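You operate a simulated robot arm through the tools that you are given. There is no shell and no other tool.

Carry out the task below with a simulated robot arm. There is one attempt and no reset: what you move stays moved.

TASK
Wipe the green chipped tile, fill both chips and cap the filler again.
Fine: teal rubbing block before that chip is filled; green stub brush; both go back; the lid waits on the round green mat. Set down upright: rubbing block. A coat counts when it lies all over at full strength: go over it till it gets no stronger. What is to be rubbed or washed off counts as gone when no trace of it is left.

Only the result counts: the job must be done as asked and must still hold three seconds after the hand-in. Knocking over, shifting, dropping, spilling or breaking anything else fails it. A push-on lid holds only when it is set on centred and level and pressed home; a screw cap is set on level and turned clockwise until tight.

THE ROBOT
A 7-joint arm with a two-finger parallel gripper, fixed in place. Base frame: the origin is at the foot of the arm, x ahead of it, y to its left, z up; the work surface is at about z = 88. Units: cm, rad, N and s.
Its first joint turns from -2.601 to 2.601 rad. Payload 3.43 kg.
The tool frame sits at the grasp point between the pads (the TCP): z along the fingers, y along the line on which they close. The tips reach 3 cm beyond it. Largest opening 9.4 cm; finger width 2.8, thickness 1; the body of the gripper, 5 by 9.6 cm, starts 5.5 cm behind the TCP.
Orientation is that of the tool frame in the base frame, as a unit quaternion [w, x, y, z]. With the fingers straight down and closing along the base's y, the tool's x points along the base's -x, its y along +y and its z along -z.

THE INTERFACE
- The arm moves only by the tool nudge_tool. Its argument "series" is a list of rows, each a list of 7 numbers: the shift along the tool's x, y, z in units of 300 mm (1.0 is 300 mm), then the turn, a rotation vector about the tool's x, y, z in units of 90 degrees (1.0 is 90 degrees), then the gripper command, from -1 (fully open) to 1 (shut), values between in proportion. In form: [[dx, dy, dz, wx, wy, wz, jaw], ...]. A call has 1 to 20 rows; each row is the pose to reach, as a shift and turn from the pose commanded when the call began, along the tool's axes at that moment. A call with a number of a shift or a turn outside -1 to 1 is refused whole. Each row takes 0.2 s and may step no farther than 5 cm and 0.15 rad from the row before; otherwise, or with a gripper value out of range, the whole call is refused. A pose out of reach is approached as far as the arm can. The call stops where the force on the tool passes 40 N (or 10 N more than at its start, if that is more) or the arm is blocked; 0.2 s more then pass. The fingers move at their own pace (about 4.5 cm/s each) and stop on an object; they squeeze with about 45 N. The grip force told is the motor's: it shows also when the fingers shut on nothing. Time passes only in rows, and 0.2 s behind the last, so rows that repeat a pose let the fingers close. The reply holds the time, the measured pose of the TCP, the force on the tool along the base axes, the opening and the grip force, in the units named above and with some noise, with the torque about the TCP (base axes, N m) and any sound that the robot's microphone picked up, and new pictures: "pictures" is both (left out), scene, wrist or none.
- Cameras (640 x 400 px; columns grow to the right, rows downward): "scene" is fixed at [40.14, 49.89, 148.88]; the picture's right is [1.00, 0.01, 0.00], its down [0.01, -0.81, -0.59] and it looks along [-0.01, 0.59, -0.81] (base axes); focal length 214 px, centre (320, 200). "wrist" rides on the gripper at [7.6, 1.4, -10.3] in the tool frame; the picture's right is [-0.18, 0.98, 0.00], its down [-0.75, -0.14, -0.64] and it looks along [-0.63, -0.12, 0.77] (tool axes); focal length 243 px, centre (320, 200).
- measure_at(camera, pixels): for up to 12 pixels [column, row] of the newest picture of that camera ("zoom" is the newest enlarged one), the place [x, y, z] in the base frame of the surface seen there, good to about 0.2 cm. The clock stands still meanwhile.
- enlarge(camera, box): a new picture of the part [left, top, right, bottom] of that camera's present view, enlarged. The clock stands still meanwhile.
- close_job(): hands the job in; it is judged then, once.

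Open the gripper and draw the arm clear of the work before you hand the job in, unless the task says otherwise.

The tools are called after "Call:" as a command line: name --pt "numbers of a row" for each row, then --argument value for the rest, lists and objects as JSON in quotes. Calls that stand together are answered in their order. nudge_tool: Moves the arm, as the interface text tells. Its arguments: {"type":"object","properties":{"series":{"type":"array","items":{"type":"array","items":{"type":"number"}}},"pictures":{"type":"string","enum":["both","scene","wrist","none"]}},"required":["series"]} The other tools are called the same way: measure_at (camera, pixels) gives the place of the surface under pixels of a picture; enlarge (camera, box) takes an enlarged picture of a part of a camera's view; close_job () hands the job in.

At the start:

```text
t: 0.0
tcp_pos: [14.65, 97.72, 125.89]
ee_rot: [0.0, 0.001, 1.0, 0.001]
force: [-0.4, -0.6, 0.3]
wrist_torque: [0.02, 0.0, 0.04]
gripper_width: 9.4
grip_force: 0.1
```

scene: 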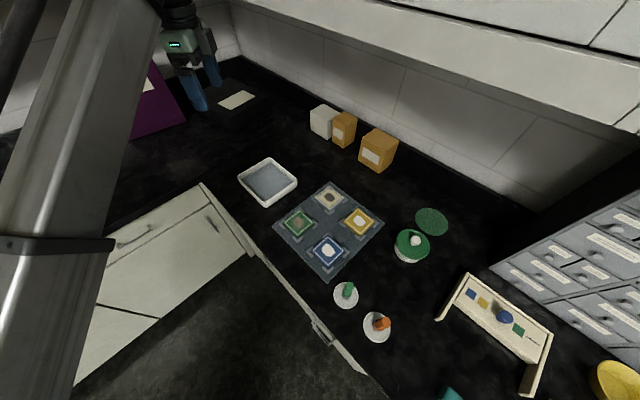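
wrist: 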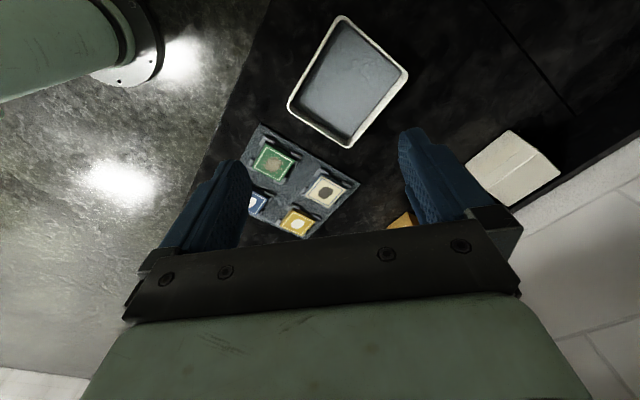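

I start by looking closely at the scene: the tile tray at about (328,230), the pots at (412,245), brushes at (346,293)/(378,325), the rack at (500,320).

Call:
enlarge --camera "scene" --box '[260, 170, 400, 290]'

Call:
enlarge --camera "scene" --box '[320, 190, 460, 350]'

Call:
enlarge --camera "scene" --box '[420, 260, 640, 400]'

Call:
enlarge --camera "scene" --box '[120, 60, 420, 220]'

```text
3.33 times, centred on (330, 230) of scene
```

zoom: 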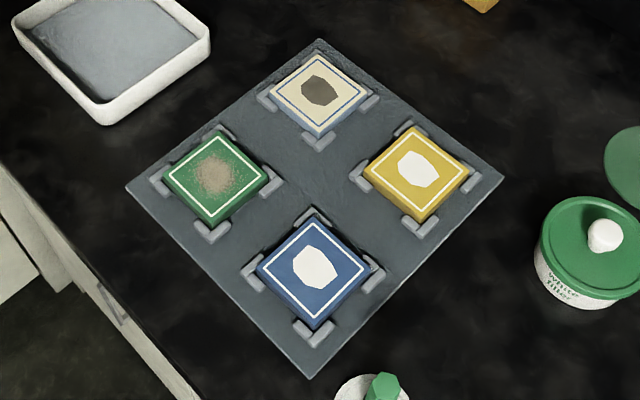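

```text
2.50 times, centred on (390, 270) of scene
```

zoom: 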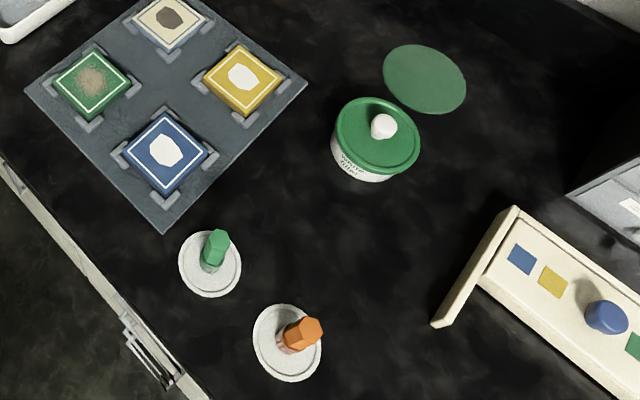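

```text
2.86 times, centred on (530, 330) of scene
```

zoom: 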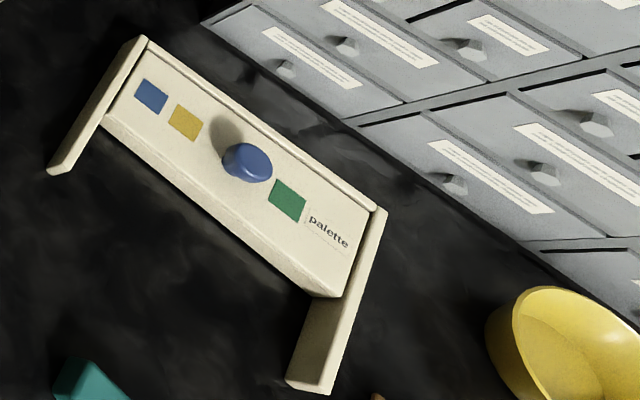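

```text
2.13 times, centred on (270, 140) of scene
```

zoom: 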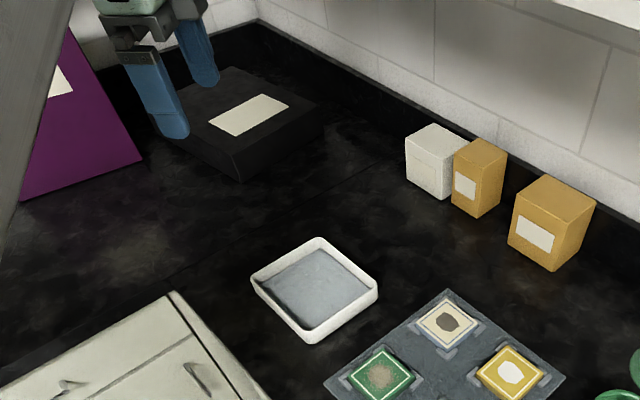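

Now I measure the places of the main objects: tile centres, filler pot, mat, brushes, the teal block at the bottom edge (452,395).

Call:
measure_at --camera "scene" --pixels '[[299, 222], [330, 197], [358, 221], [329, 249], [415, 239], [431, 221], [348, 290], [381, 323], [346, 297], [378, 330], [452, 394], [504, 317]]'

Call:
measure_at --camera "scene" --pixels '[[274, 225], [330, 182], [384, 223], [327, 281], [267, 180], [396, 252], [380, 150], [345, 130], [322, 120], [465, 280], [548, 340], [530, 390]]'

Call:
enlarge --camera "scene" --box '[380, 195, 460, 275]'

Call:
enlarge --camera "scene" --box '[320, 270, 420, 350]'

```text
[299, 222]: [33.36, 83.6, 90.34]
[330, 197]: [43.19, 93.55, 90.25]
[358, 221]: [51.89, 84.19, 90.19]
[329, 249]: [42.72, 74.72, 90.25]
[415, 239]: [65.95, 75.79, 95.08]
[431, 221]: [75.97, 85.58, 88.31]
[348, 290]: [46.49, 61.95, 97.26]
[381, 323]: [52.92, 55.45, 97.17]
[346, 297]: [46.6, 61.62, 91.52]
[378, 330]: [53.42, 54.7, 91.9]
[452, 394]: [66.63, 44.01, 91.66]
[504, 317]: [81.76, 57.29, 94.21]
```

```text
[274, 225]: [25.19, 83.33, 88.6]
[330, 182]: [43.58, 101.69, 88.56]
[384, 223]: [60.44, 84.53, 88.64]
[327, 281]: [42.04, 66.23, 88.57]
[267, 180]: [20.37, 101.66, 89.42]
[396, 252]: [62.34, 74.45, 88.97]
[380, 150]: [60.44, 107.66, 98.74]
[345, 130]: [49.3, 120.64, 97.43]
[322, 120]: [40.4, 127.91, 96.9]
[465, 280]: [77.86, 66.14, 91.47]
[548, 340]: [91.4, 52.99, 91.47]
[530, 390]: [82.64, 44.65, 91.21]
```

```text
5.00 times, centred on (420, 235) of scene
```

zoom: 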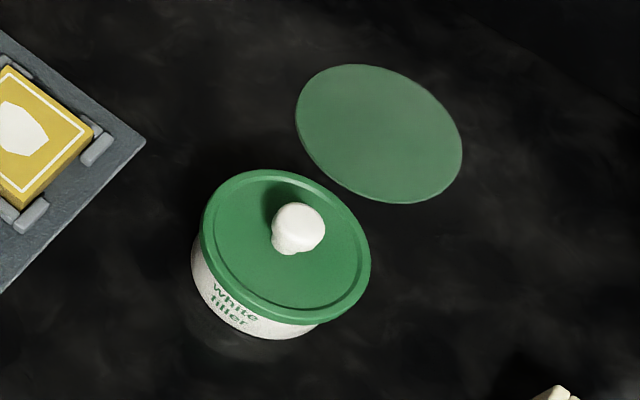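

```text
5.00 times, centred on (370, 310) of scene
```

zoom: 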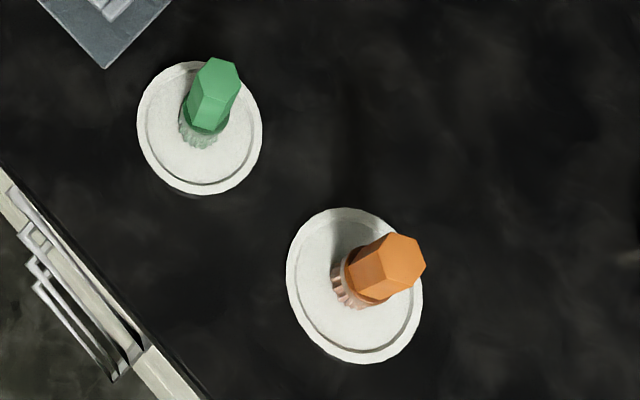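

The four tiles sit at z≈90 in their holders; the green one (299,222) has a dirty patch, the cream one (330,197) an open dark chip, blue/yellow look already white. I move the arm over the work for wrist views, high and clear of everything.

Call:
nudge_tool --pt "-0.105 -0.095 0.025 0 0 0 -1" --pt "-0.211 -0.189 0.05 0 0 0 -1" --pt "-0.317 -0.284 0.075 0 0 0 -1" --pt "-0.422 -0.378 0.1 0 0 0 -1" --pt "-0.528 -0.473 0.125 0 0 0 -1" --pt "-0.634 -0.568 0.15 0 0 0 -1" --pt "-0.74 -0.662 0.175 0 0 0 -1" --pt "-0.845 -0.757 0.2 0 0 0 -1"

```text
t: 1.8
tcp_pos: [40.02, 75.09, 119.64]
ee_rot: [0.002, 0.001, 1.0, 0.003]
force: [-0.1, 0.6, -0.2]
wrist_torque: [-0.02, -0.01, 0.02]
gripper_width: 9.4
grip_force: 0.1
```

scene: 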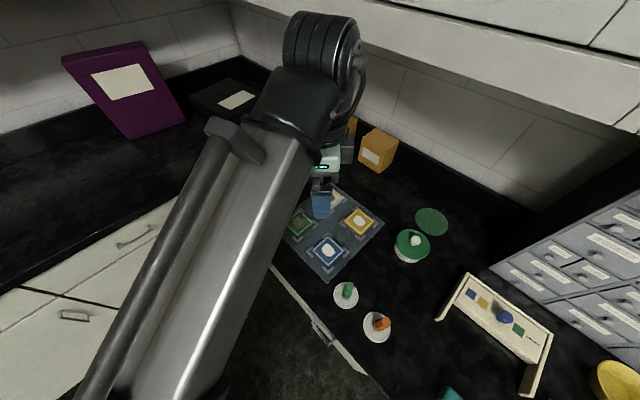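
wrist: 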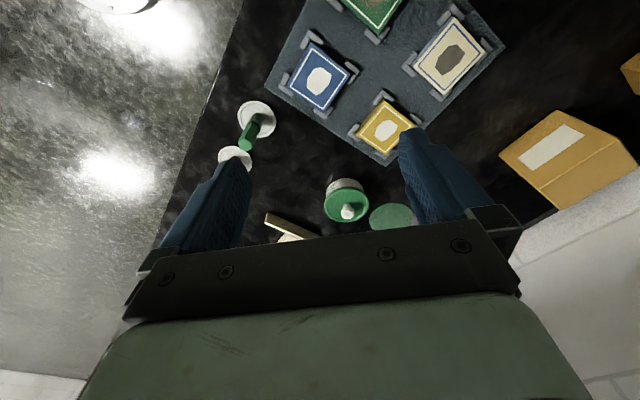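

The wrist view shows all tiles; I enlarge the tiles and pot regions to read details.

Call:
enlarge --camera "wrist" --box '[260, 0, 500, 150]'

Call:
enlarge --camera "wrist" --box '[200, 80, 440, 240]'

```text
2.67 times, centred on (380, 75) of wrist
```

zoom: 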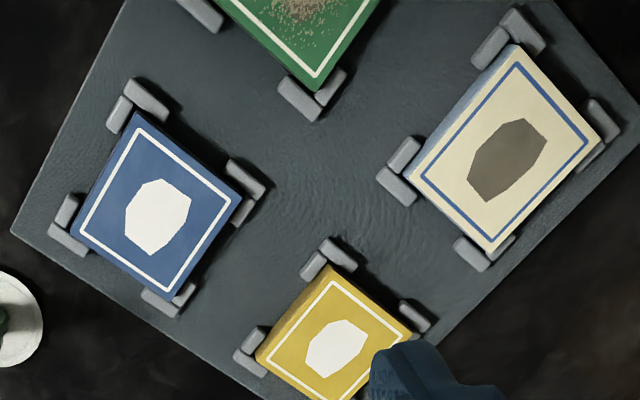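

```text
2.50 times, centred on (320, 160) of wrist
```

zoom: 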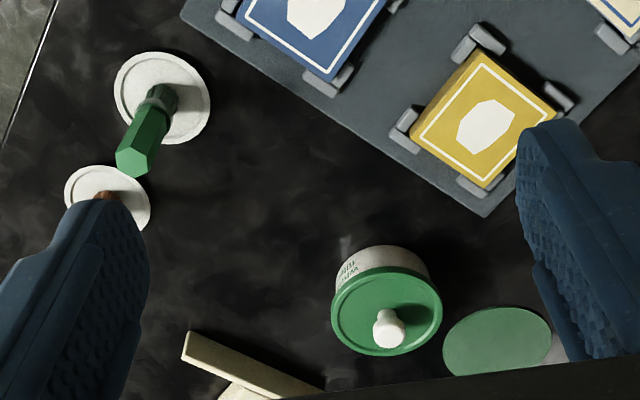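

The lid is a lid with a centre knob; next I move to see the teal block near (66,44) and the palette rack from the wrist.

Call:
nudge_tool --pt "-0.0714 -0.138 0 0 0 0 -1" --pt "-0.143 -0.276 0 0 0 0 -1" --pt "-0.214 -0.414 0 0 0 0 -1" --pt "-0.286 -0.552 0 0 0 0 -1" --pt "-0.357 -0.69 0 0 0 0 -1" --pt "-0.428 -0.828 0 0 0 0 -1" --pt "-0.5 -0.966 0 0 0 0 -1"

```text
t: 3.4
tcp_pos: [56.44, 47.17, 116.09]
ee_rot: [0.015, -0.001, 1.0, 0.015]
force: [0.1, -0.5, 0.2]
wrist_torque: [0.0, -0.03, -0.01]
gripper_width: 9.41
grip_force: 0.1
out of reach, approached as far as the arm can: row 1, 2, 3, 4, 5, 6, 7
```

scene: 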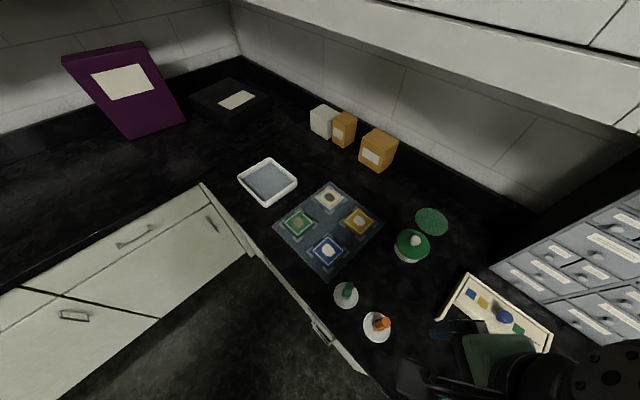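
wrist: 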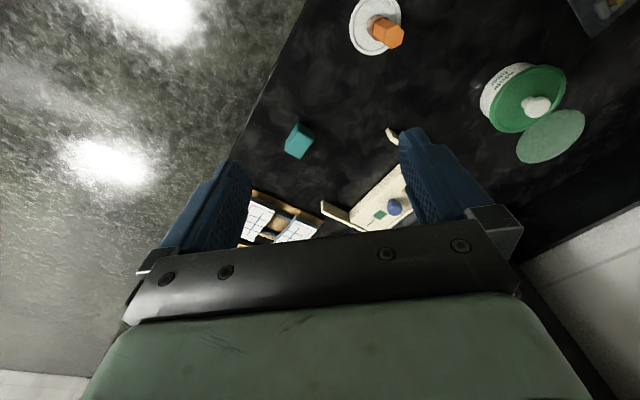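

The teal block is at (298,140) in the wrist view and there is a set with white tiles behind it. I enlarge these.

Call:
enlarge --camera "wrist" --box '[220, 100, 440, 250]'

Call:
enlarge --camera "wrist" --box '[440, 40, 600, 180]'

Call:
measure_at --camera "wrist" --pixels '[[299, 134], [299, 150], [288, 138], [310, 140], [302, 124], [291, 152], [393, 207], [380, 216], [536, 105], [530, 100], [262, 216], [325, 205]]'

```text
2.67 times, centred on (330, 175) of wrist
```

zoom: 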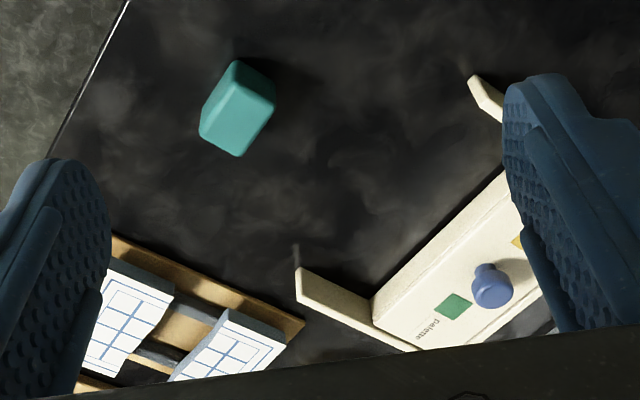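

```text
2.86 times, centred on (520, 110) of wrist
```

zoom: 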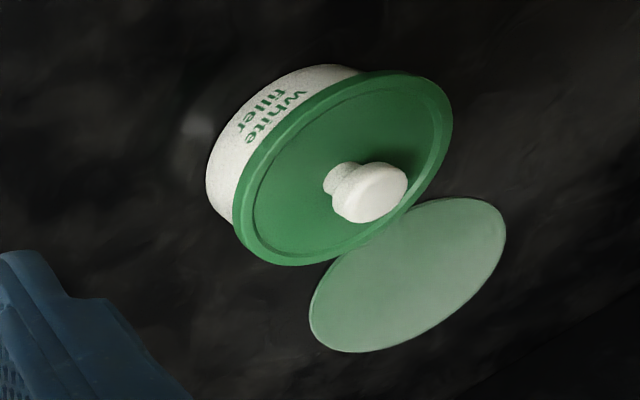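

```text
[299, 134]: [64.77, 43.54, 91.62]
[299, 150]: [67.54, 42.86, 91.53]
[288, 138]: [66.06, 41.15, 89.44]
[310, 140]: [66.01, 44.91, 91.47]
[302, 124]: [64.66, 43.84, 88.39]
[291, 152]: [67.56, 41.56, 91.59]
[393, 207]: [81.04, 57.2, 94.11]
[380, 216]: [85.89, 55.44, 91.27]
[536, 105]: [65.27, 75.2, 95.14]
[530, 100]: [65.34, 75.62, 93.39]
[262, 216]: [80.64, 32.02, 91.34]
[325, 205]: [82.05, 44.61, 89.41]
```

I move down 8 cm in two rows to see the teal block nearer and learn how the commanded pose behaves after the out-of-reach note.

Call:
nudge_tool --pt "0 0 0.133 0 0 0 -1" --pt "0 0 0.267 0 0 0 -1" --pt "0 0 0.267 0 0 0 -1"

```text
t: 4.2
tcp_pos: [56.39, 47.17, 108.3]
ee_rot: [0.001, 0.0, 1.0, 0.0]
force: [-0.1, -0.3, 0.6]
wrist_torque: [-0.02, 0.0, 0.03]
gripper_width: 9.38
grip_force: 0.0
```

scene: 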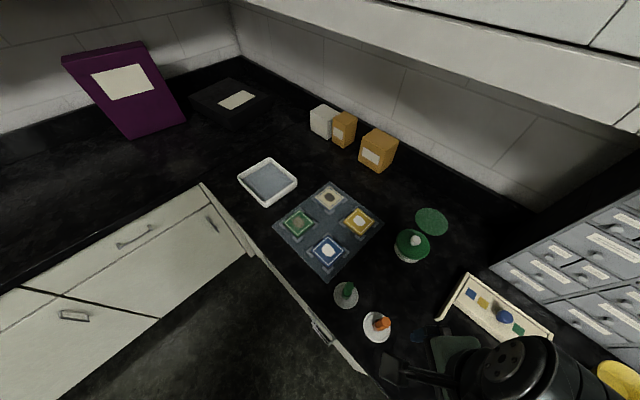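
wrist: 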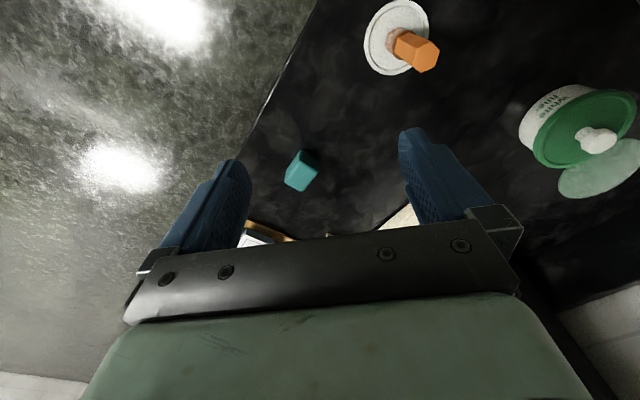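

The pose moved exactly 8 cm from the reached pose. I enlarge the teal block at (301,170) and measure its corners.

Call:
enlarge --camera "wrist" --box '[260, 130, 350, 210]'

```text
5.00 times, centred on (305, 170) of wrist
```

zoom: 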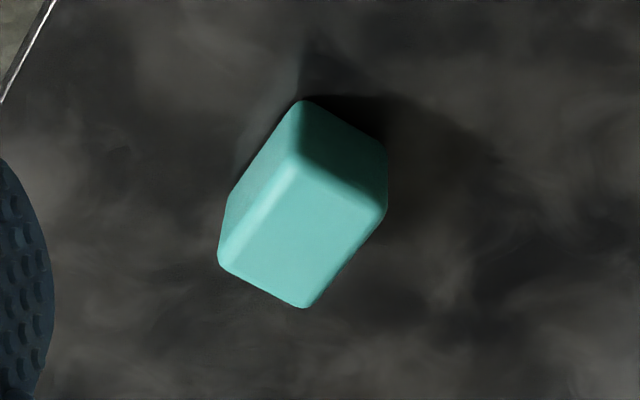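

Call:
measure_at --camera "zoom" --pixels '[[298, 158], [383, 212], [305, 302], [222, 255], [302, 230], [300, 105], [383, 150], [340, 185], [260, 205], [260, 280], [345, 255], [235, 190]]'

```text
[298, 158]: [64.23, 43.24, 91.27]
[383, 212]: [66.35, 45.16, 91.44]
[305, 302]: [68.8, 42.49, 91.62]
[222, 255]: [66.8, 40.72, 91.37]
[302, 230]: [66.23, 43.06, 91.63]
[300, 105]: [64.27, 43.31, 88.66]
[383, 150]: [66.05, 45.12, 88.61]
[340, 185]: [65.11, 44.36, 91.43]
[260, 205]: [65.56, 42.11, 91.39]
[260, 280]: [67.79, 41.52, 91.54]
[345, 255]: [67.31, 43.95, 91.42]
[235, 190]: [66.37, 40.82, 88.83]
```

The block's top corners give centre (66.5,43.0), sides ≈3×3.8 cm, long axis at -47°. I hover above it and turn the tool by 42.5° so that the fingers close along the long axis.

Call:
nudge_tool --pt "-0.067 -0.028 0.04 0 0 -0.0944 -1" --pt "-0.135 -0.056 0.08 0 0 -0.1888 -1" --pt "-0.202 -0.084 0.12 0 0 -0.2832 -1" --pt "-0.27 -0.112 0.16 0 0 -0.3776 -1" --pt "-0.337 -0.14 0.2 0 0 -0.472 -1" --pt "-0.337 -0.14 0.2 0 0 -0.472 -1"

```text
t: 5.6
tcp_pos: [66.52, 43.18, 102.22]
ee_rot: [0.0, -0.364, 0.932, 0.0]
force: [-0.1, -0.4, -0.7]
wrist_torque: [0.0, -0.01, 0.01]
gripper_width: 9.42
grip_force: 0.1
```

scene: 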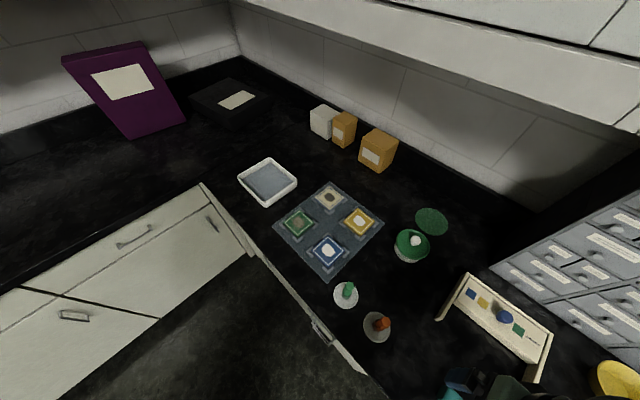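
wrist: 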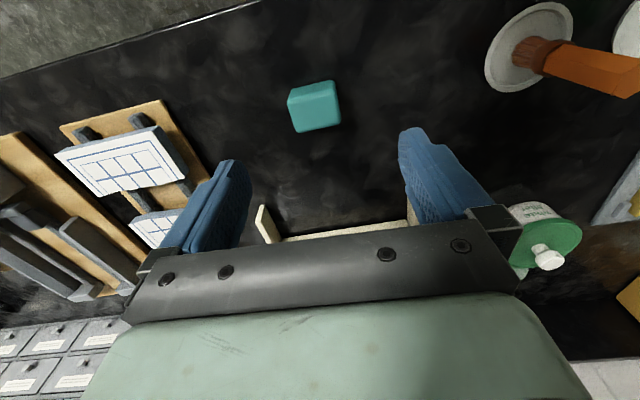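

The block is seen at (315,105). I measure its top corners again from this nearer view before descending.

Call:
enlarge --camera "wrist" --box '[265, 65, 365, 145]'

Call:
measure_at --camera "wrist" --pixels '[[315, 115], [297, 107], [338, 101], [298, 127], [336, 124], [316, 105], [316, 127], [299, 118], [337, 112]]'

```text
5.00 times, centred on (315, 105) of wrist
```

zoom: 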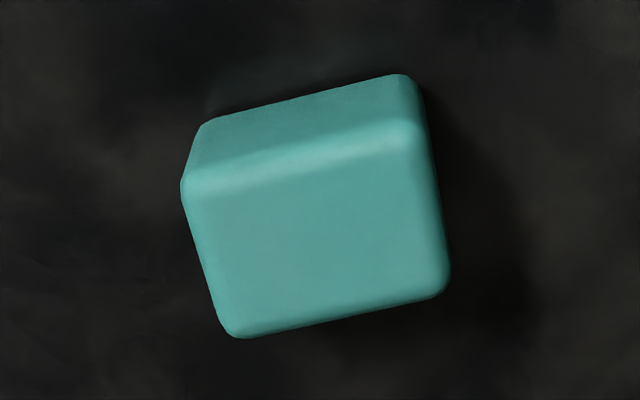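

```text
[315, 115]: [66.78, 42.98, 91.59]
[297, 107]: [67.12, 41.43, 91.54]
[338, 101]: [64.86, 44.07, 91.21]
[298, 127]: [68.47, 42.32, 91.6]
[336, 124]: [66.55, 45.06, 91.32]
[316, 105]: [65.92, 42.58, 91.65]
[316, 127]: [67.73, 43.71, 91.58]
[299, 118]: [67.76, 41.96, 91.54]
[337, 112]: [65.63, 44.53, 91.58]
```

I measure the top face in the zoom picture a little inside its corners.

Call:
measure_at --camera "zoom" --pixels '[[200, 200], [403, 143], [436, 280], [240, 322], [320, 235], [218, 262], [420, 212], [305, 172], [338, 302], [208, 125], [400, 82]]'

```text
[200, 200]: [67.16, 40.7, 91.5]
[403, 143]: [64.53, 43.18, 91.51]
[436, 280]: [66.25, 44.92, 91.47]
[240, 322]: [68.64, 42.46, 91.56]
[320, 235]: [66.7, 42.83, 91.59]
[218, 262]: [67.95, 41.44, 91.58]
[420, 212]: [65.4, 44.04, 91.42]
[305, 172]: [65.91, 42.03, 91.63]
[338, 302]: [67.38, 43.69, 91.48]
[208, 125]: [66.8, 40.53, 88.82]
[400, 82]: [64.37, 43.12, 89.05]
```

Block centre is (66.65,42.82), long axis at 135°, so I correct the yaw by 2.7° and descend to TCP z≈92.2, open.

Call:
nudge_tool --pt "0.005 -0.0118 0.1 0 0 -0.03 -1" --pt "0.005 -0.0118 0.2 0 0 -0.03 -1" --pt "0.005 -0.0118 0.28 0 0 -0.03 -1" --pt "0.005 -0.0118 0.334 0 0 -0.03 -1" --pt "0.005 -0.0118 0.334 0 0 -0.03 -1"

```text
t: 6.8
tcp_pos: [66.67, 42.82, 92.22]
ee_rot: [0.0, -0.384, 0.923, 0.0]
force: [-0.3, 0.3, 1.0]
wrist_torque: [-0.01, 0.0, -0.03]
gripper_width: 9.37
grip_force: 0.2
```

scene: 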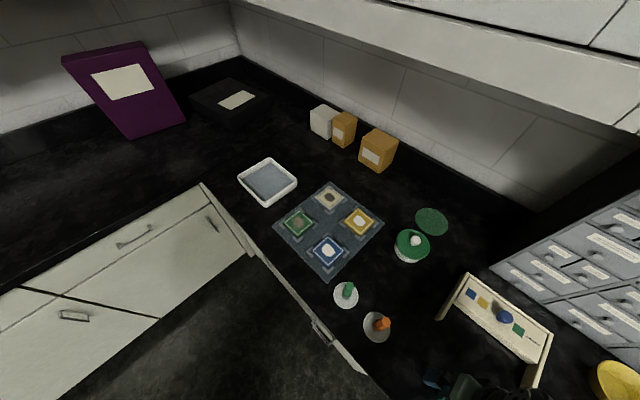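
wrist: 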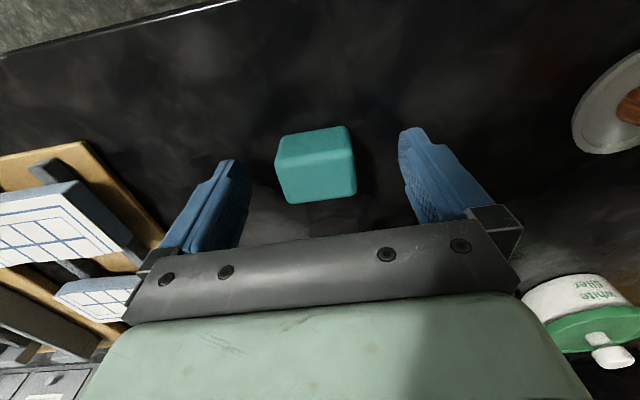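

The block lies centred between the fingers. I close the gripper on it.

Call:
nudge_tool --pt "0 0 0 0 0 0 1" --pt "0 0 0 0 0 0 1" --pt "0 0 0 0 0 0 1" --pt "0 0 0 0 0 0 1" --pt "0 0 0 0 0 0 1" --pictures "wrist"

```text
t: 8.0
tcp_pos: [66.72, 42.89, 92.25]
ee_rot: [0.0, -0.384, 0.923, -0.001]
force: [0.9, -0.3, 0.8]
wrist_torque: [0.02, -0.03, -0.01]
gripper_width: 4.26
grip_force: 44.8
```

wrist: 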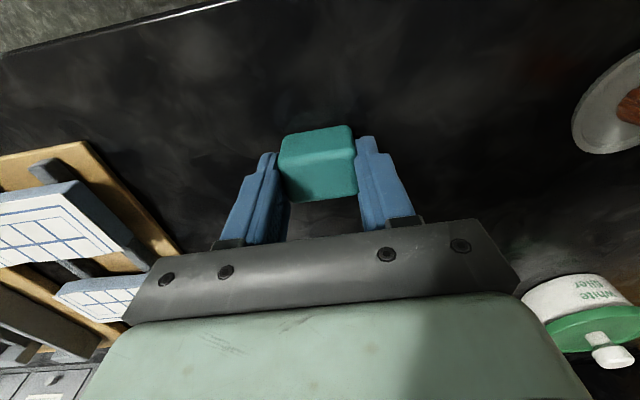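

Grasped (opening 4.26, 44.8 N). I lift 13 cm and move half way to the green tile above all objects.

Call:
nudge_tool --pt "0 0 -0.05 0 0 0 1" --pt "0 0 -0.2 0 0 0 1" --pt "0 0 -0.35 0 0 0 1" --pt "0 0 -0.433 0 0 0 1" --pt "-0.015 0.145 -0.433 0 0 0 1" --pt "-0.03 0.29 -0.433 0 0 0 1" --pt "-0.045 0.435 -0.433 0 0 0 1" --pt "-0.06 0.58 -0.433 0 0 0 1" --pt "-0.075 0.725 -0.433 0 0 0 1" --pt "-0.09 0.87 -0.433 0 0 0 1"

```text
t: 10.2
tcp_pos: [50.15, 63.13, 105.13]
ee_rot: [-0.001, -0.383, 0.924, 0.001]
force: [0.1, -0.7, -0.8]
wrist_torque: [0.0, -0.01, 0.05]
gripper_width: 4.3
grip_force: 45.2
```

scene: 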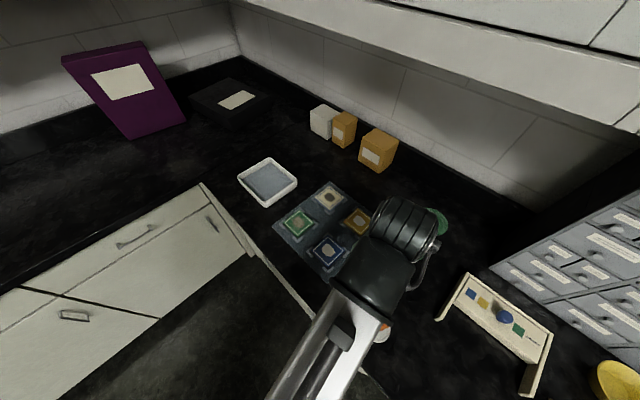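
wrist: 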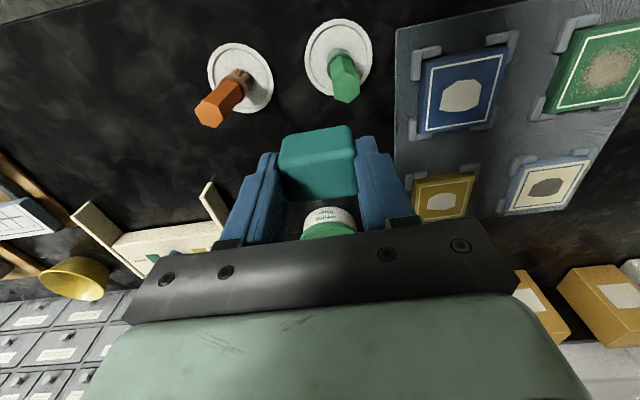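

I hold the block; the wrist view shows tiles and brushes well. I measure tile features (green tile at (605,65), cream chip (545,187)) and the green brush (345,75).

Call:
enlarge --camera "wrist" --box '[380, 10, 640, 230]'

Call:
measure_at --camera "wrist" --pixels '[[607, 68], [582, 35], [556, 105], [545, 187], [560, 180], [530, 192], [524, 160], [586, 162], [571, 204], [510, 210], [345, 85], [342, 60]]'

```text
1.82 times, centred on (510, 120) of wrist
```

zoom: 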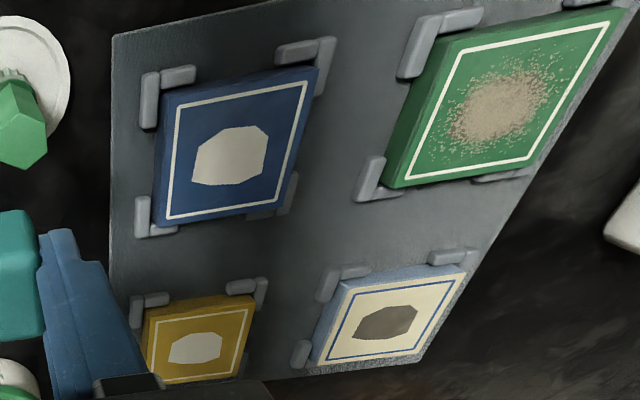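

```text
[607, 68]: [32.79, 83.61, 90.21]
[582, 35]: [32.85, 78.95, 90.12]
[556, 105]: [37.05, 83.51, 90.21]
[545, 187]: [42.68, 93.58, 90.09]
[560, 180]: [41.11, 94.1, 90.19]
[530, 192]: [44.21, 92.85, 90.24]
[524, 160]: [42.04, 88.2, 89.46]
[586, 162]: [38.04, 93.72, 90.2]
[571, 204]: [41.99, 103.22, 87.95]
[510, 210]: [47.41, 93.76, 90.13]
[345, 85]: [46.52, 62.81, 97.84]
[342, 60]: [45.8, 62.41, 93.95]
```

I zoom the scene view on the green tile at (299,222) to get its exact centre and dirt extent while it is unobstructed.

Call:
enlarge --camera "scene" --box '[279, 208, 319, 238]'

```text
13.33 times, centred on (299, 223) of scene
```

zoom: 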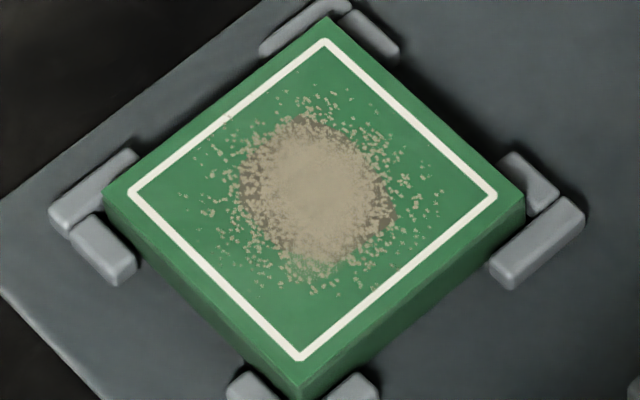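

Call:
measure_at --camera "zoom" --pixels '[[325, 42], [495, 194], [302, 357], [131, 193], [315, 195], [328, 92], [440, 180], [310, 290], [205, 200], [80, 195], [300, 20], [545, 230]]'

```text
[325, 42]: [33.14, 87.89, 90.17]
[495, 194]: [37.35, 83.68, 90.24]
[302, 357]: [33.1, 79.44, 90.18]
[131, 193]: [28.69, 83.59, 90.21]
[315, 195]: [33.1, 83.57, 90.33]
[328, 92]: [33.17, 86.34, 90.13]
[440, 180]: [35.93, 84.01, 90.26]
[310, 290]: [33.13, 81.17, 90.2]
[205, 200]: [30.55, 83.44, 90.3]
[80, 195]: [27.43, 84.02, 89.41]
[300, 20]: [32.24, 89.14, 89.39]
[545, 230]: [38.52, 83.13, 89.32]
```

The tile centre is (33.07,83.65), top z≈90.2, brackets lower (89.4), dirt radius ≈2.9 cm. I move over it and come down to z≈97.

Call:
nudge_tool --pt "-0.0135 0.148 0.02 0 0 0 1" --pt "-0.027 0.295 0.04 0 0 0 1" --pt "-0.04 0.443 0.06 0 0 0 1" --pt "-0.054 0.59 0.08 0 0 0 1" --pt "-0.0675 0.738 0.1 0 0 0 1" --pt "-0.081 0.886 0.12 0 0 0 1" --pt "-0.081 0.886 0.2 0 0 0 1" --pt "-0.081 0.886 0.27 0 0 0 1" --pt "-0.081 0.886 0.27 0 0 0 1"

```text
t: 12.2
tcp_pos: [32.95, 83.53, 97.13]
ee_rot: [0.0, -0.384, 0.923, 0.0]
force: [-0.2, 1.4, 0.1]
wrist_torque: [0.01, -0.02, -0.01]
gripper_width: 4.27
grip_force: 45.3
```

scene: 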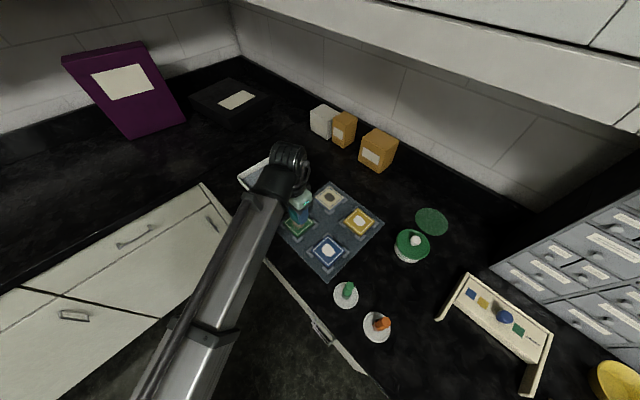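
wrist: 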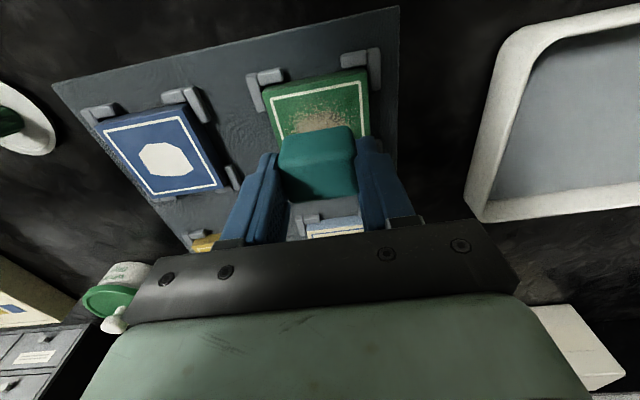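

I descend slowly to contact (expected TCP z≈94.4) and read the force.

Call:
nudge_tool --pt "-0.0057 0 0.05 0 0 0 1" --pt "-0.0057 0 0.081 0 0 0 1" --pt "-0.0057 0 0.091 0 0 0 1" --pt "-0.0057 0 0.096 0 0 0 1" --pt "-0.0057 0 0.096 0 0 0 1" --pictures "wrist"

```text
t: 13.4
tcp_pos: [32.95, 83.83, 94.42]
ee_rot: [0.001, -0.384, 0.923, 0.0]
force: [1.8, 0.3, 28.5]
wrist_torque: [-0.07, -0.04, 0.01]
gripper_width: 4.3
grip_force: 45.4
```

wrist: 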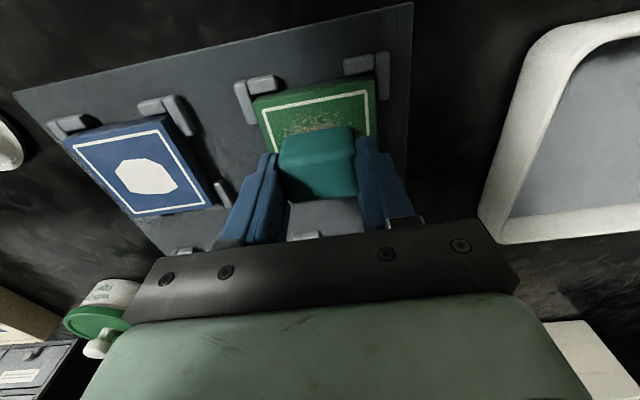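

Contact with 28 N; stiff arm (≈140 N/cm). I ease up 0.1 cm to around 12–15 N and rub a serpentine across the patch, staying inside the tile.

Call:
nudge_tool --pt "0 0 -0.0035 0 0 0 1" --pt "0 0.0433 -0.0035 0 0 0 1" --pt "0 0 -0.0035 0 0 0 1" --pt "0 -0.0433 -0.0035 0 0 0 1" --pt "0.02 -0.0433 -0.0035 0 0 0 1" --pt "0.02 0 -0.0035 0 0 0 1" --pt "0.02 0.0433 -0.0035 0 0 0 1" --pt "0.0533 0.0433 -0.0035 0 0 0 1" --pt "0.0533 0 -0.0035 0 0 0 1" --pt "0.0533 -0.0433 -0.0035 0 0 0 1" --pt "0.02 -0.0433 -0.0035 0 0 0 1" --pt "-0.02 -0.0433 -0.0035 0 0 0 1" --pt "-0.02 0 -0.0035 0 0 0 1" --pt "-0.02 0.0433 -0.0035 0 0 0 1" --pt "-0.0533 0.0433 -0.0035 0 0 0 1" --pt "-0.0533 0 -0.0035 0 0 0 1" --pt "-0.0533 -0.0433 -0.0035 0 0 0 1" --pt "-0.02 -0.0433 -0.0035 0 0 0 1" --pt "0 0 -0.0035 0 0 0 1"

```text
t: 17.4
tcp_pos: [33.21, 83.37, 94.36]
ee_rot: [0.0, -0.383, 0.924, -0.001]
force: [15.8, -6.7, 20.8]
wrist_torque: [-0.15, -0.51, -0.07]
gripper_width: 4.28
grip_force: 45.1
```

scene: 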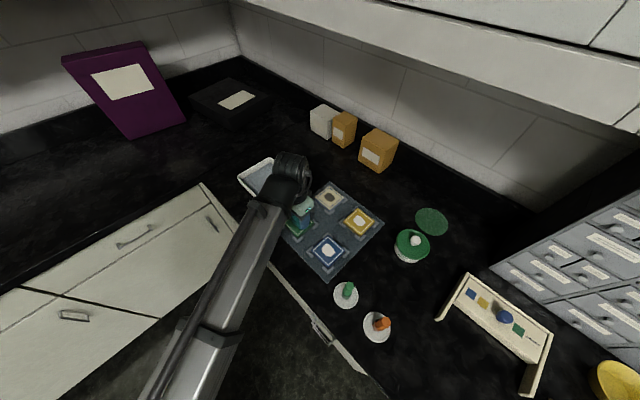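
wrist: 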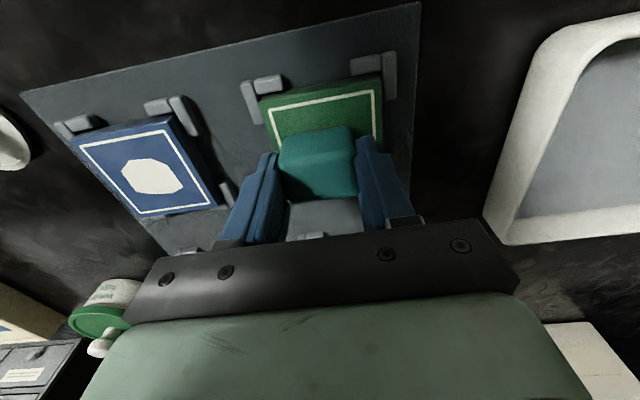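

The visible part of the tile is clean; I lift 9 cm to inspect the whole patch.

Call:
nudge_tool --pt "0 0 -0.1 0 0 0 1" --pt "0 0 -0.2 0 0 0 1" --pt "0 -0.1 -0.3 0 0 0 1" --pt "0 -0.25 -0.3 0 0 0 1" --pt "0 -0.4 -0.3 0 0 0 1"

Call:
enlarge --camera "scene" --box '[279, 208, 319, 238]'

```text
t: 18.6
tcp_pos: [41.48, 75.27, 103.33]
ee_rot: [0.0, -0.385, 0.923, 0.0]
force: [-0.9, 0.7, -1.3]
wrist_torque: [0.0, -0.01, 0.0]
gripper_width: 4.27
grip_force: 45.1
```

scene: 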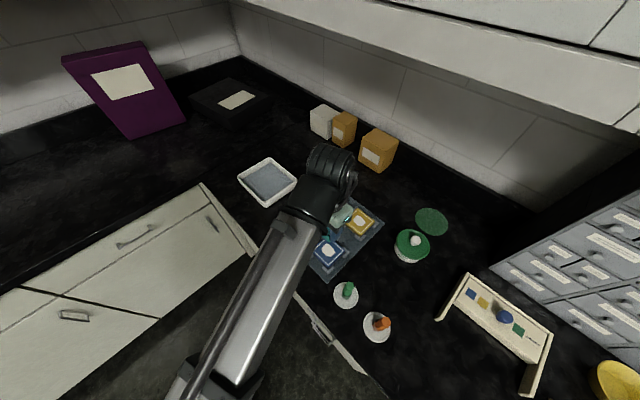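
wrist: 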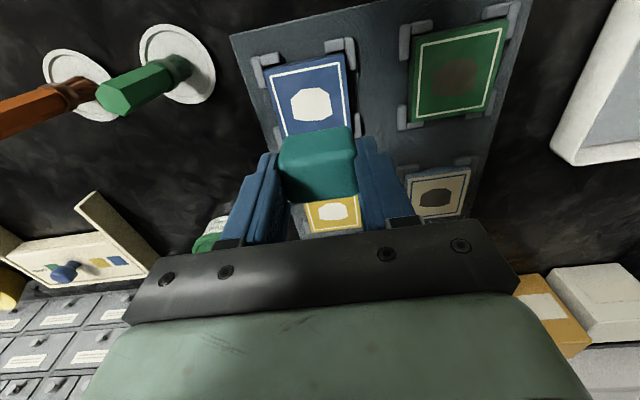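

```text
13.33 times, centred on (299, 223) of scene
```

zoom: 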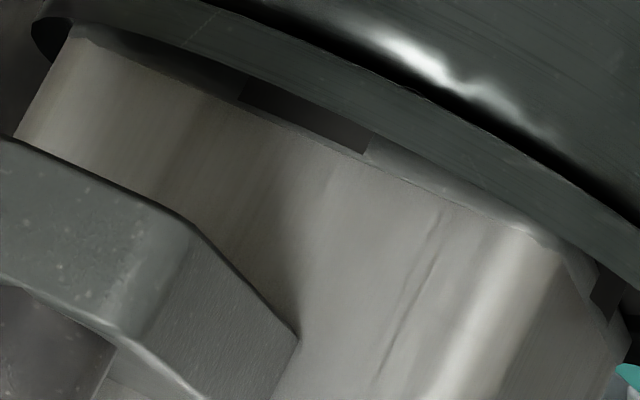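

The chip now shows as a dark patch at wrist (457,77). I enlarge it to check for leftover specks.

Call:
enlarge --camera "wrist" --box '[395, 20, 515, 130]'

```text
3.64 times, centred on (455, 75) of wrist
```

zoom: 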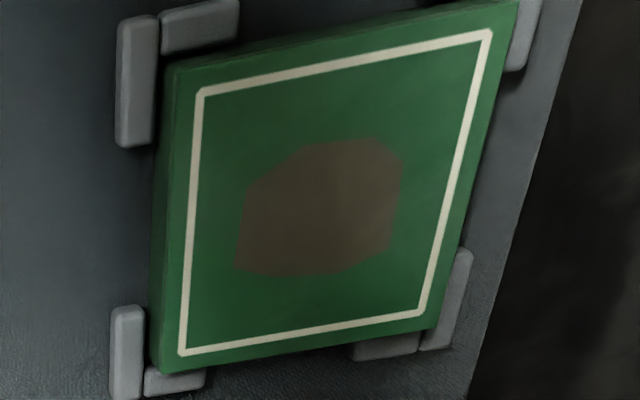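

The specks are gone and the chip shows uniformly; to be sure no trace remains I do a second cross-wise pass over the same area.

Call:
nudge_tool --pt "0 0.15 0.05 0 0 0 1" --pt "0 0.3 0.1 0 0 0 1" --pt "0 0.3957 0.2 0 0 0 1" --pt "0 0.3957 0.275 0 0 0 1" --pt "0 0.3957 0.2965 0 0 0 1" --pt "0 0.3957 0.2995 0 0 0 1" --pt "0.0267 0.3957 0.2995 0 0 0 1" --pt "0.0533 0.3957 0.2995 0 0 0 1" --pt "0.0533 0.4357 0.2995 0 0 0 1" --pt "0 0.4357 0.2995 0 0 0 1" --pt "-0.0533 0.4357 0.2995 0 0 0 1" --pt "-0.0533 0.3957 0.2995 0 0 0 1" --pt "0 0.3957 0.2995 0 0 0 1" --pt "0.0533 0.3957 0.2995 0 0 0 1" --pt "0.0533 0.3557 0.2995 0 0 0 1" --pt "0 0.3557 0.2995 0 0 0 1" --pt "-0.0533 0.3557 0.2995 0 0 0 1" --pt "-0.0533 0.3957 0.2995 0 0 0 1" --pt "0 0.3957 0.2995 0 0 0 1" --pt "0 0.3957 0.2995 0 0 0 1" --pictures "wrist"

```text
t: 22.8
tcp_pos: [33.22, 83.64, 94.39]
ee_rot: [0.001, -0.385, 0.923, 0.002]
force: [7.3, 10.4, 16.6]
wrist_torque: [0.37, -0.34, 0.03]
gripper_width: 4.3
grip_force: 45.1
```

wrist: 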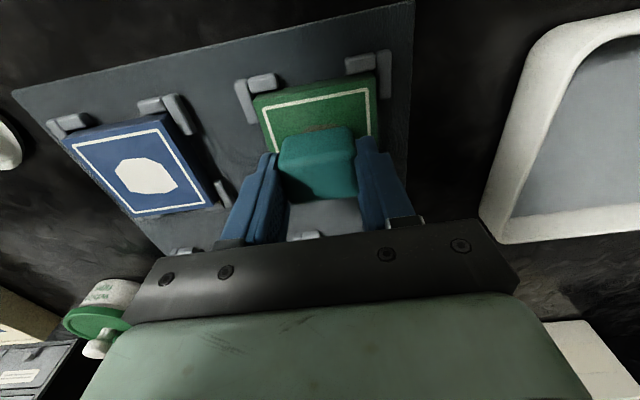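

I lift straight up and travel half way back toward the block's home, then look at the tile with the scene camera.

Call:
nudge_tool --pt "0 0 -0.1 0 0 0 1" --pt "0 0 -0.25 0 0 0 1" --pt "0 0 -0.367 0 0 0 1" --pt "0.015 -0.145 -0.367 0 0 0 1" --pt "0.03 -0.29 -0.367 0 0 0 1" --pt "0.045 -0.435 -0.367 0 0 0 1" --pt "0.06 -0.58 -0.367 0 0 0 1" --pt "0.075 -0.725 -0.367 0 0 0 1" --pt "0.088 -0.875 -0.367 0 0 0 1"

Call:
enlarge --camera "scene" --box '[279, 208, 319, 238]'

```text
t: 24.8
tcp_pos: [49.92, 63.11, 105.34]
ee_rot: [-0.001, -0.384, 0.923, 0.0]
force: [-0.3, -0.2, -0.2]
wrist_torque: [-0.02, 0.01, -0.02]
gripper_width: 4.27
grip_force: 45.1
```

scene: 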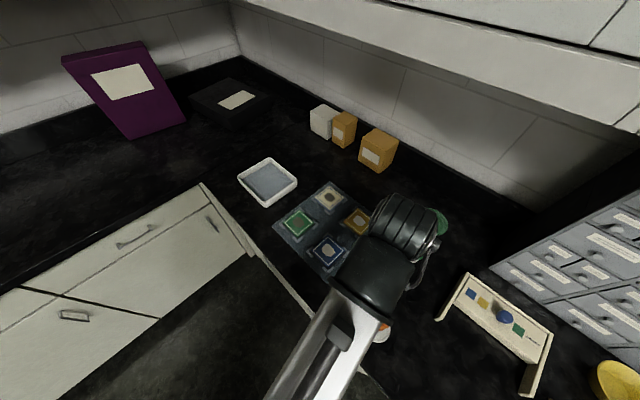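
wrist: 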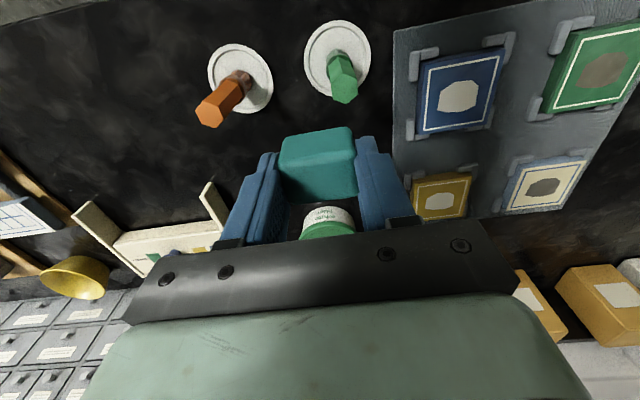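

```text
13.33 times, centred on (299, 223) of scene
```

zoom: 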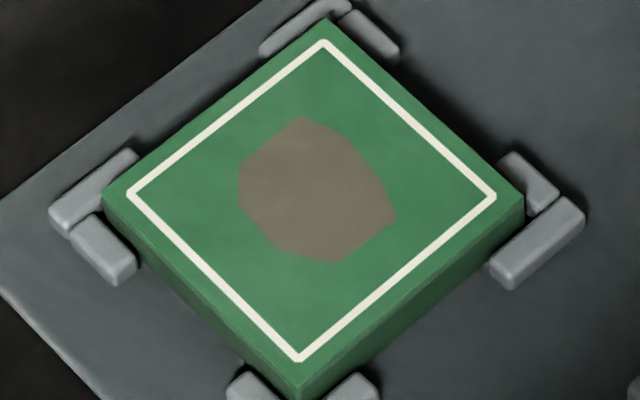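

The green tile is clean all over with the chip bare. I also zoom the cream tile to compare the chip and get coordinates of both chips.

Call:
measure_at --camera "zoom" --pixels '[[297, 117], [352, 142], [395, 215], [333, 262], [277, 250], [240, 200], [243, 155], [318, 190]]'

Call:
enlarge --camera "scene" --box '[310, 182, 350, 212]'

```text
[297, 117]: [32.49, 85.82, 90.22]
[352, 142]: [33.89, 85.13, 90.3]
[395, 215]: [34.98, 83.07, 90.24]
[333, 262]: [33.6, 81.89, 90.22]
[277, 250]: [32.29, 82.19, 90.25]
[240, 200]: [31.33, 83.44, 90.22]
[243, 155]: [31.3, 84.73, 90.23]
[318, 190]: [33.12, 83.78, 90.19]
```

```text
13.33 times, centred on (330, 197) of scene
```

zoom: 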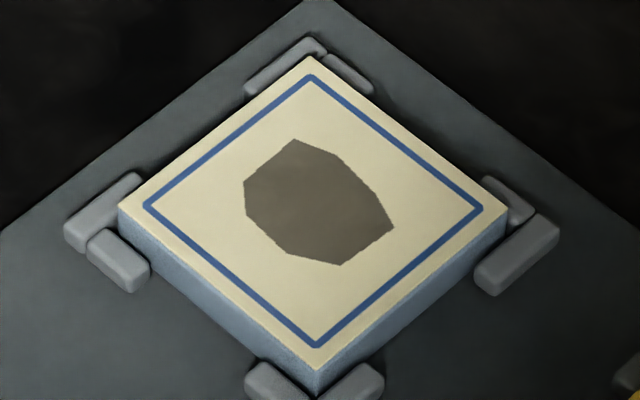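

Call:
measure_at --camera "zoom" --pixels '[[295, 140], [340, 160], [392, 228], [342, 265], [283, 253], [245, 212], [246, 180], [315, 205], [313, 78], [482, 208], [317, 345], [146, 207]]'

```text
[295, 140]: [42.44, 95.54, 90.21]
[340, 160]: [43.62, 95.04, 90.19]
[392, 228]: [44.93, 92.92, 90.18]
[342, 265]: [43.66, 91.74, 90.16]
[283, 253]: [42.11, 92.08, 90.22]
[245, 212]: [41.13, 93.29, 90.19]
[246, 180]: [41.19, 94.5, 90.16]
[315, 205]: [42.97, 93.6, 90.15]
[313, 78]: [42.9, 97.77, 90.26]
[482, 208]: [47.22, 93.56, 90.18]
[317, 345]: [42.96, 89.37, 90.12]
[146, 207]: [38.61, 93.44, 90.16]
```

Both chips measured (green centre ≈(33.1,83.8), cream ≈(43.0,93.6), top z 90.2). I carry the block back over its home and lower it toward z≈92.4.

Call:
nudge_tool --pt "0.014 -0.145 0 0 0 0 1" --pt "0.028 -0.29 0 0 0 0 1" --pt "0.042 -0.435 0 0 0 0 1" --pt "0.056 -0.58 0 0 0 0 1" --pt "0.07 -0.725 0 0 0 0 1" --pt "0.0843 -0.8725 0 0 0 0 1" --pt "0.0843 -0.8725 0.15 0 0 0 1" --pt "0.0843 -0.8725 0.3 0 0 0 1" --pt "0.0843 -0.8725 0.4 0 0 0 1" --pt "0.0843 -0.8725 0.43 0 0 0 1" --pt "0.0843 -0.8725 0.43 0 0 0 1"

```text
t: 27.2
tcp_pos: [66.81, 42.75, 92.35]
ee_rot: [0.0, -0.384, 0.923, 0.0]
force: [0.5, -0.2, 0.2]
wrist_torque: [0.0, 0.0, 0.01]
gripper_width: 4.29
grip_force: 44.7
```

scene: 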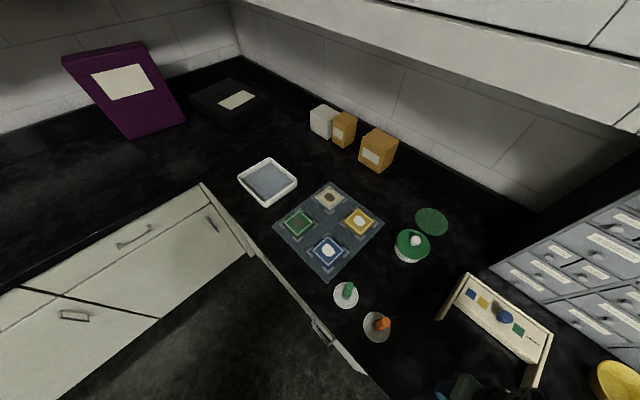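
wrist: 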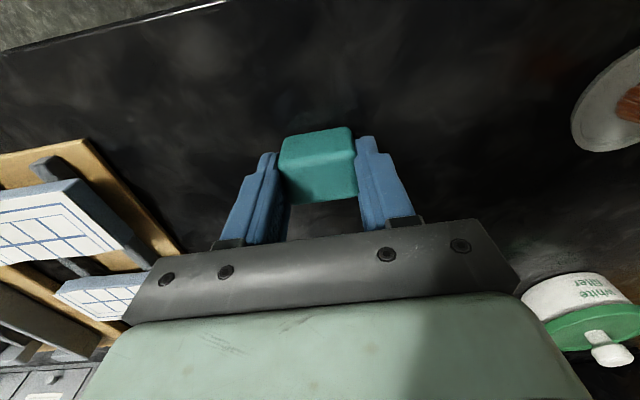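

The block is just above the surface at its home place; I lower the last 1–2 mm with a small lateral correction.

Call:
nudge_tool --pt "0 0.0045 0.002 0 0 0 1" --pt "0 0.0045 0.004 0 0 0 1" --pt "0 0.0045 0.005 0 0 0 1" --pt "0 0.0045 0.005 0 0 0 1" --pictures "none"

```text
t: 28.2
tcp_pos: [66.71, 43.03, 92.28]
ee_rot: [0.0, -0.384, 0.923, 0.0]
force: [-0.2, -0.2, -1.2]
wrist_torque: [0.01, -0.02, 0.0]
gripper_width: 4.29
grip_force: 44.6
```

No contact force yet; I lower in 0.3 mm steps a bit further.

Call:
nudge_tool --pt "0 -0.002 0.001 0 0 0 1" --pt "0 -0.004 0.002 0 0 0 1" --pt "0 -0.004 0.003 0 0 0 1" --pt "0 -0.004 0.003 0 0 0 1" --pictures "none"

```text
t: 29.2
tcp_pos: [66.57, 42.87, 92.17]
ee_rot: [0.0, -0.384, 0.923, 0.0]
force: [0.3, -0.4, -0.5]
wrist_torque: [0.0, -0.03, 0.0]
gripper_width: 4.29
grip_force: 44.4
```

Still no contact; I lower another 1–2 mm watching force.

Call:
nudge_tool --pt "0 0 0.001 0 0 0 1" --pt "0 0 0.002 0 0 0 1" --pt "0 0 0.003 0 0 0 1" --pt "0 0 0.004 0 0 0 1" --pt "0 0 0.004 0 0 0 1" --pictures "none"

```text
t: 30.4
tcp_pos: [66.66, 43.01, 92.19]
ee_rot: [0.001, -0.385, 0.923, 0.0]
force: [1.0, 1.8, 19.3]
wrist_torque: [0.06, 0.0, 0.0]
gripper_width: 4.28
grip_force: 44.3
```

Contact now (19 N). I ease off 1 mm, then open the gripper fully and rise.

Call:
nudge_tool --pt "0 0 -0.003 0 0 0 1" --pt "0 0 -0.003 0 0 0 0.2" --pt "0 0 -0.003 0 0 0 -1" --pt "0 0 -0.003 0 0 0 -1" --pt "0 0 -0.003 0 0 0 -1" --pt "0 0 -0.003 0 0 0 -1" --pt "0 0 -0.08 0 0 0 -1" --pt "0 0 -0.2 0 0 0 -1" --pt "0 0 -0.35 0 0 0 -1" --pt "0 0 -0.45 0 0 0 -1"

```text
t: 32.6
tcp_pos: [66.72, 43.01, 105.63]
ee_rot: [0.0, -0.385, 0.923, -0.001]
force: [-0.1, 0.1, 0.6]
wrist_torque: [0.0, 0.0, 0.03]
gripper_width: 9.39
grip_force: 0.0
```

scene: 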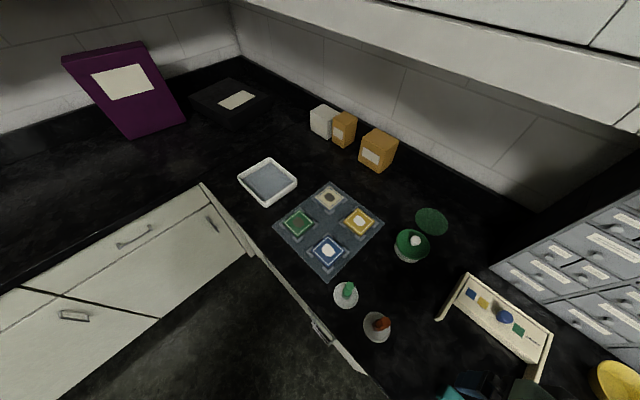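
wrist: 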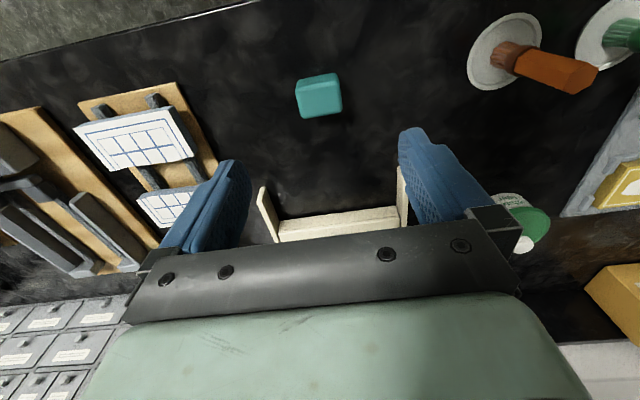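

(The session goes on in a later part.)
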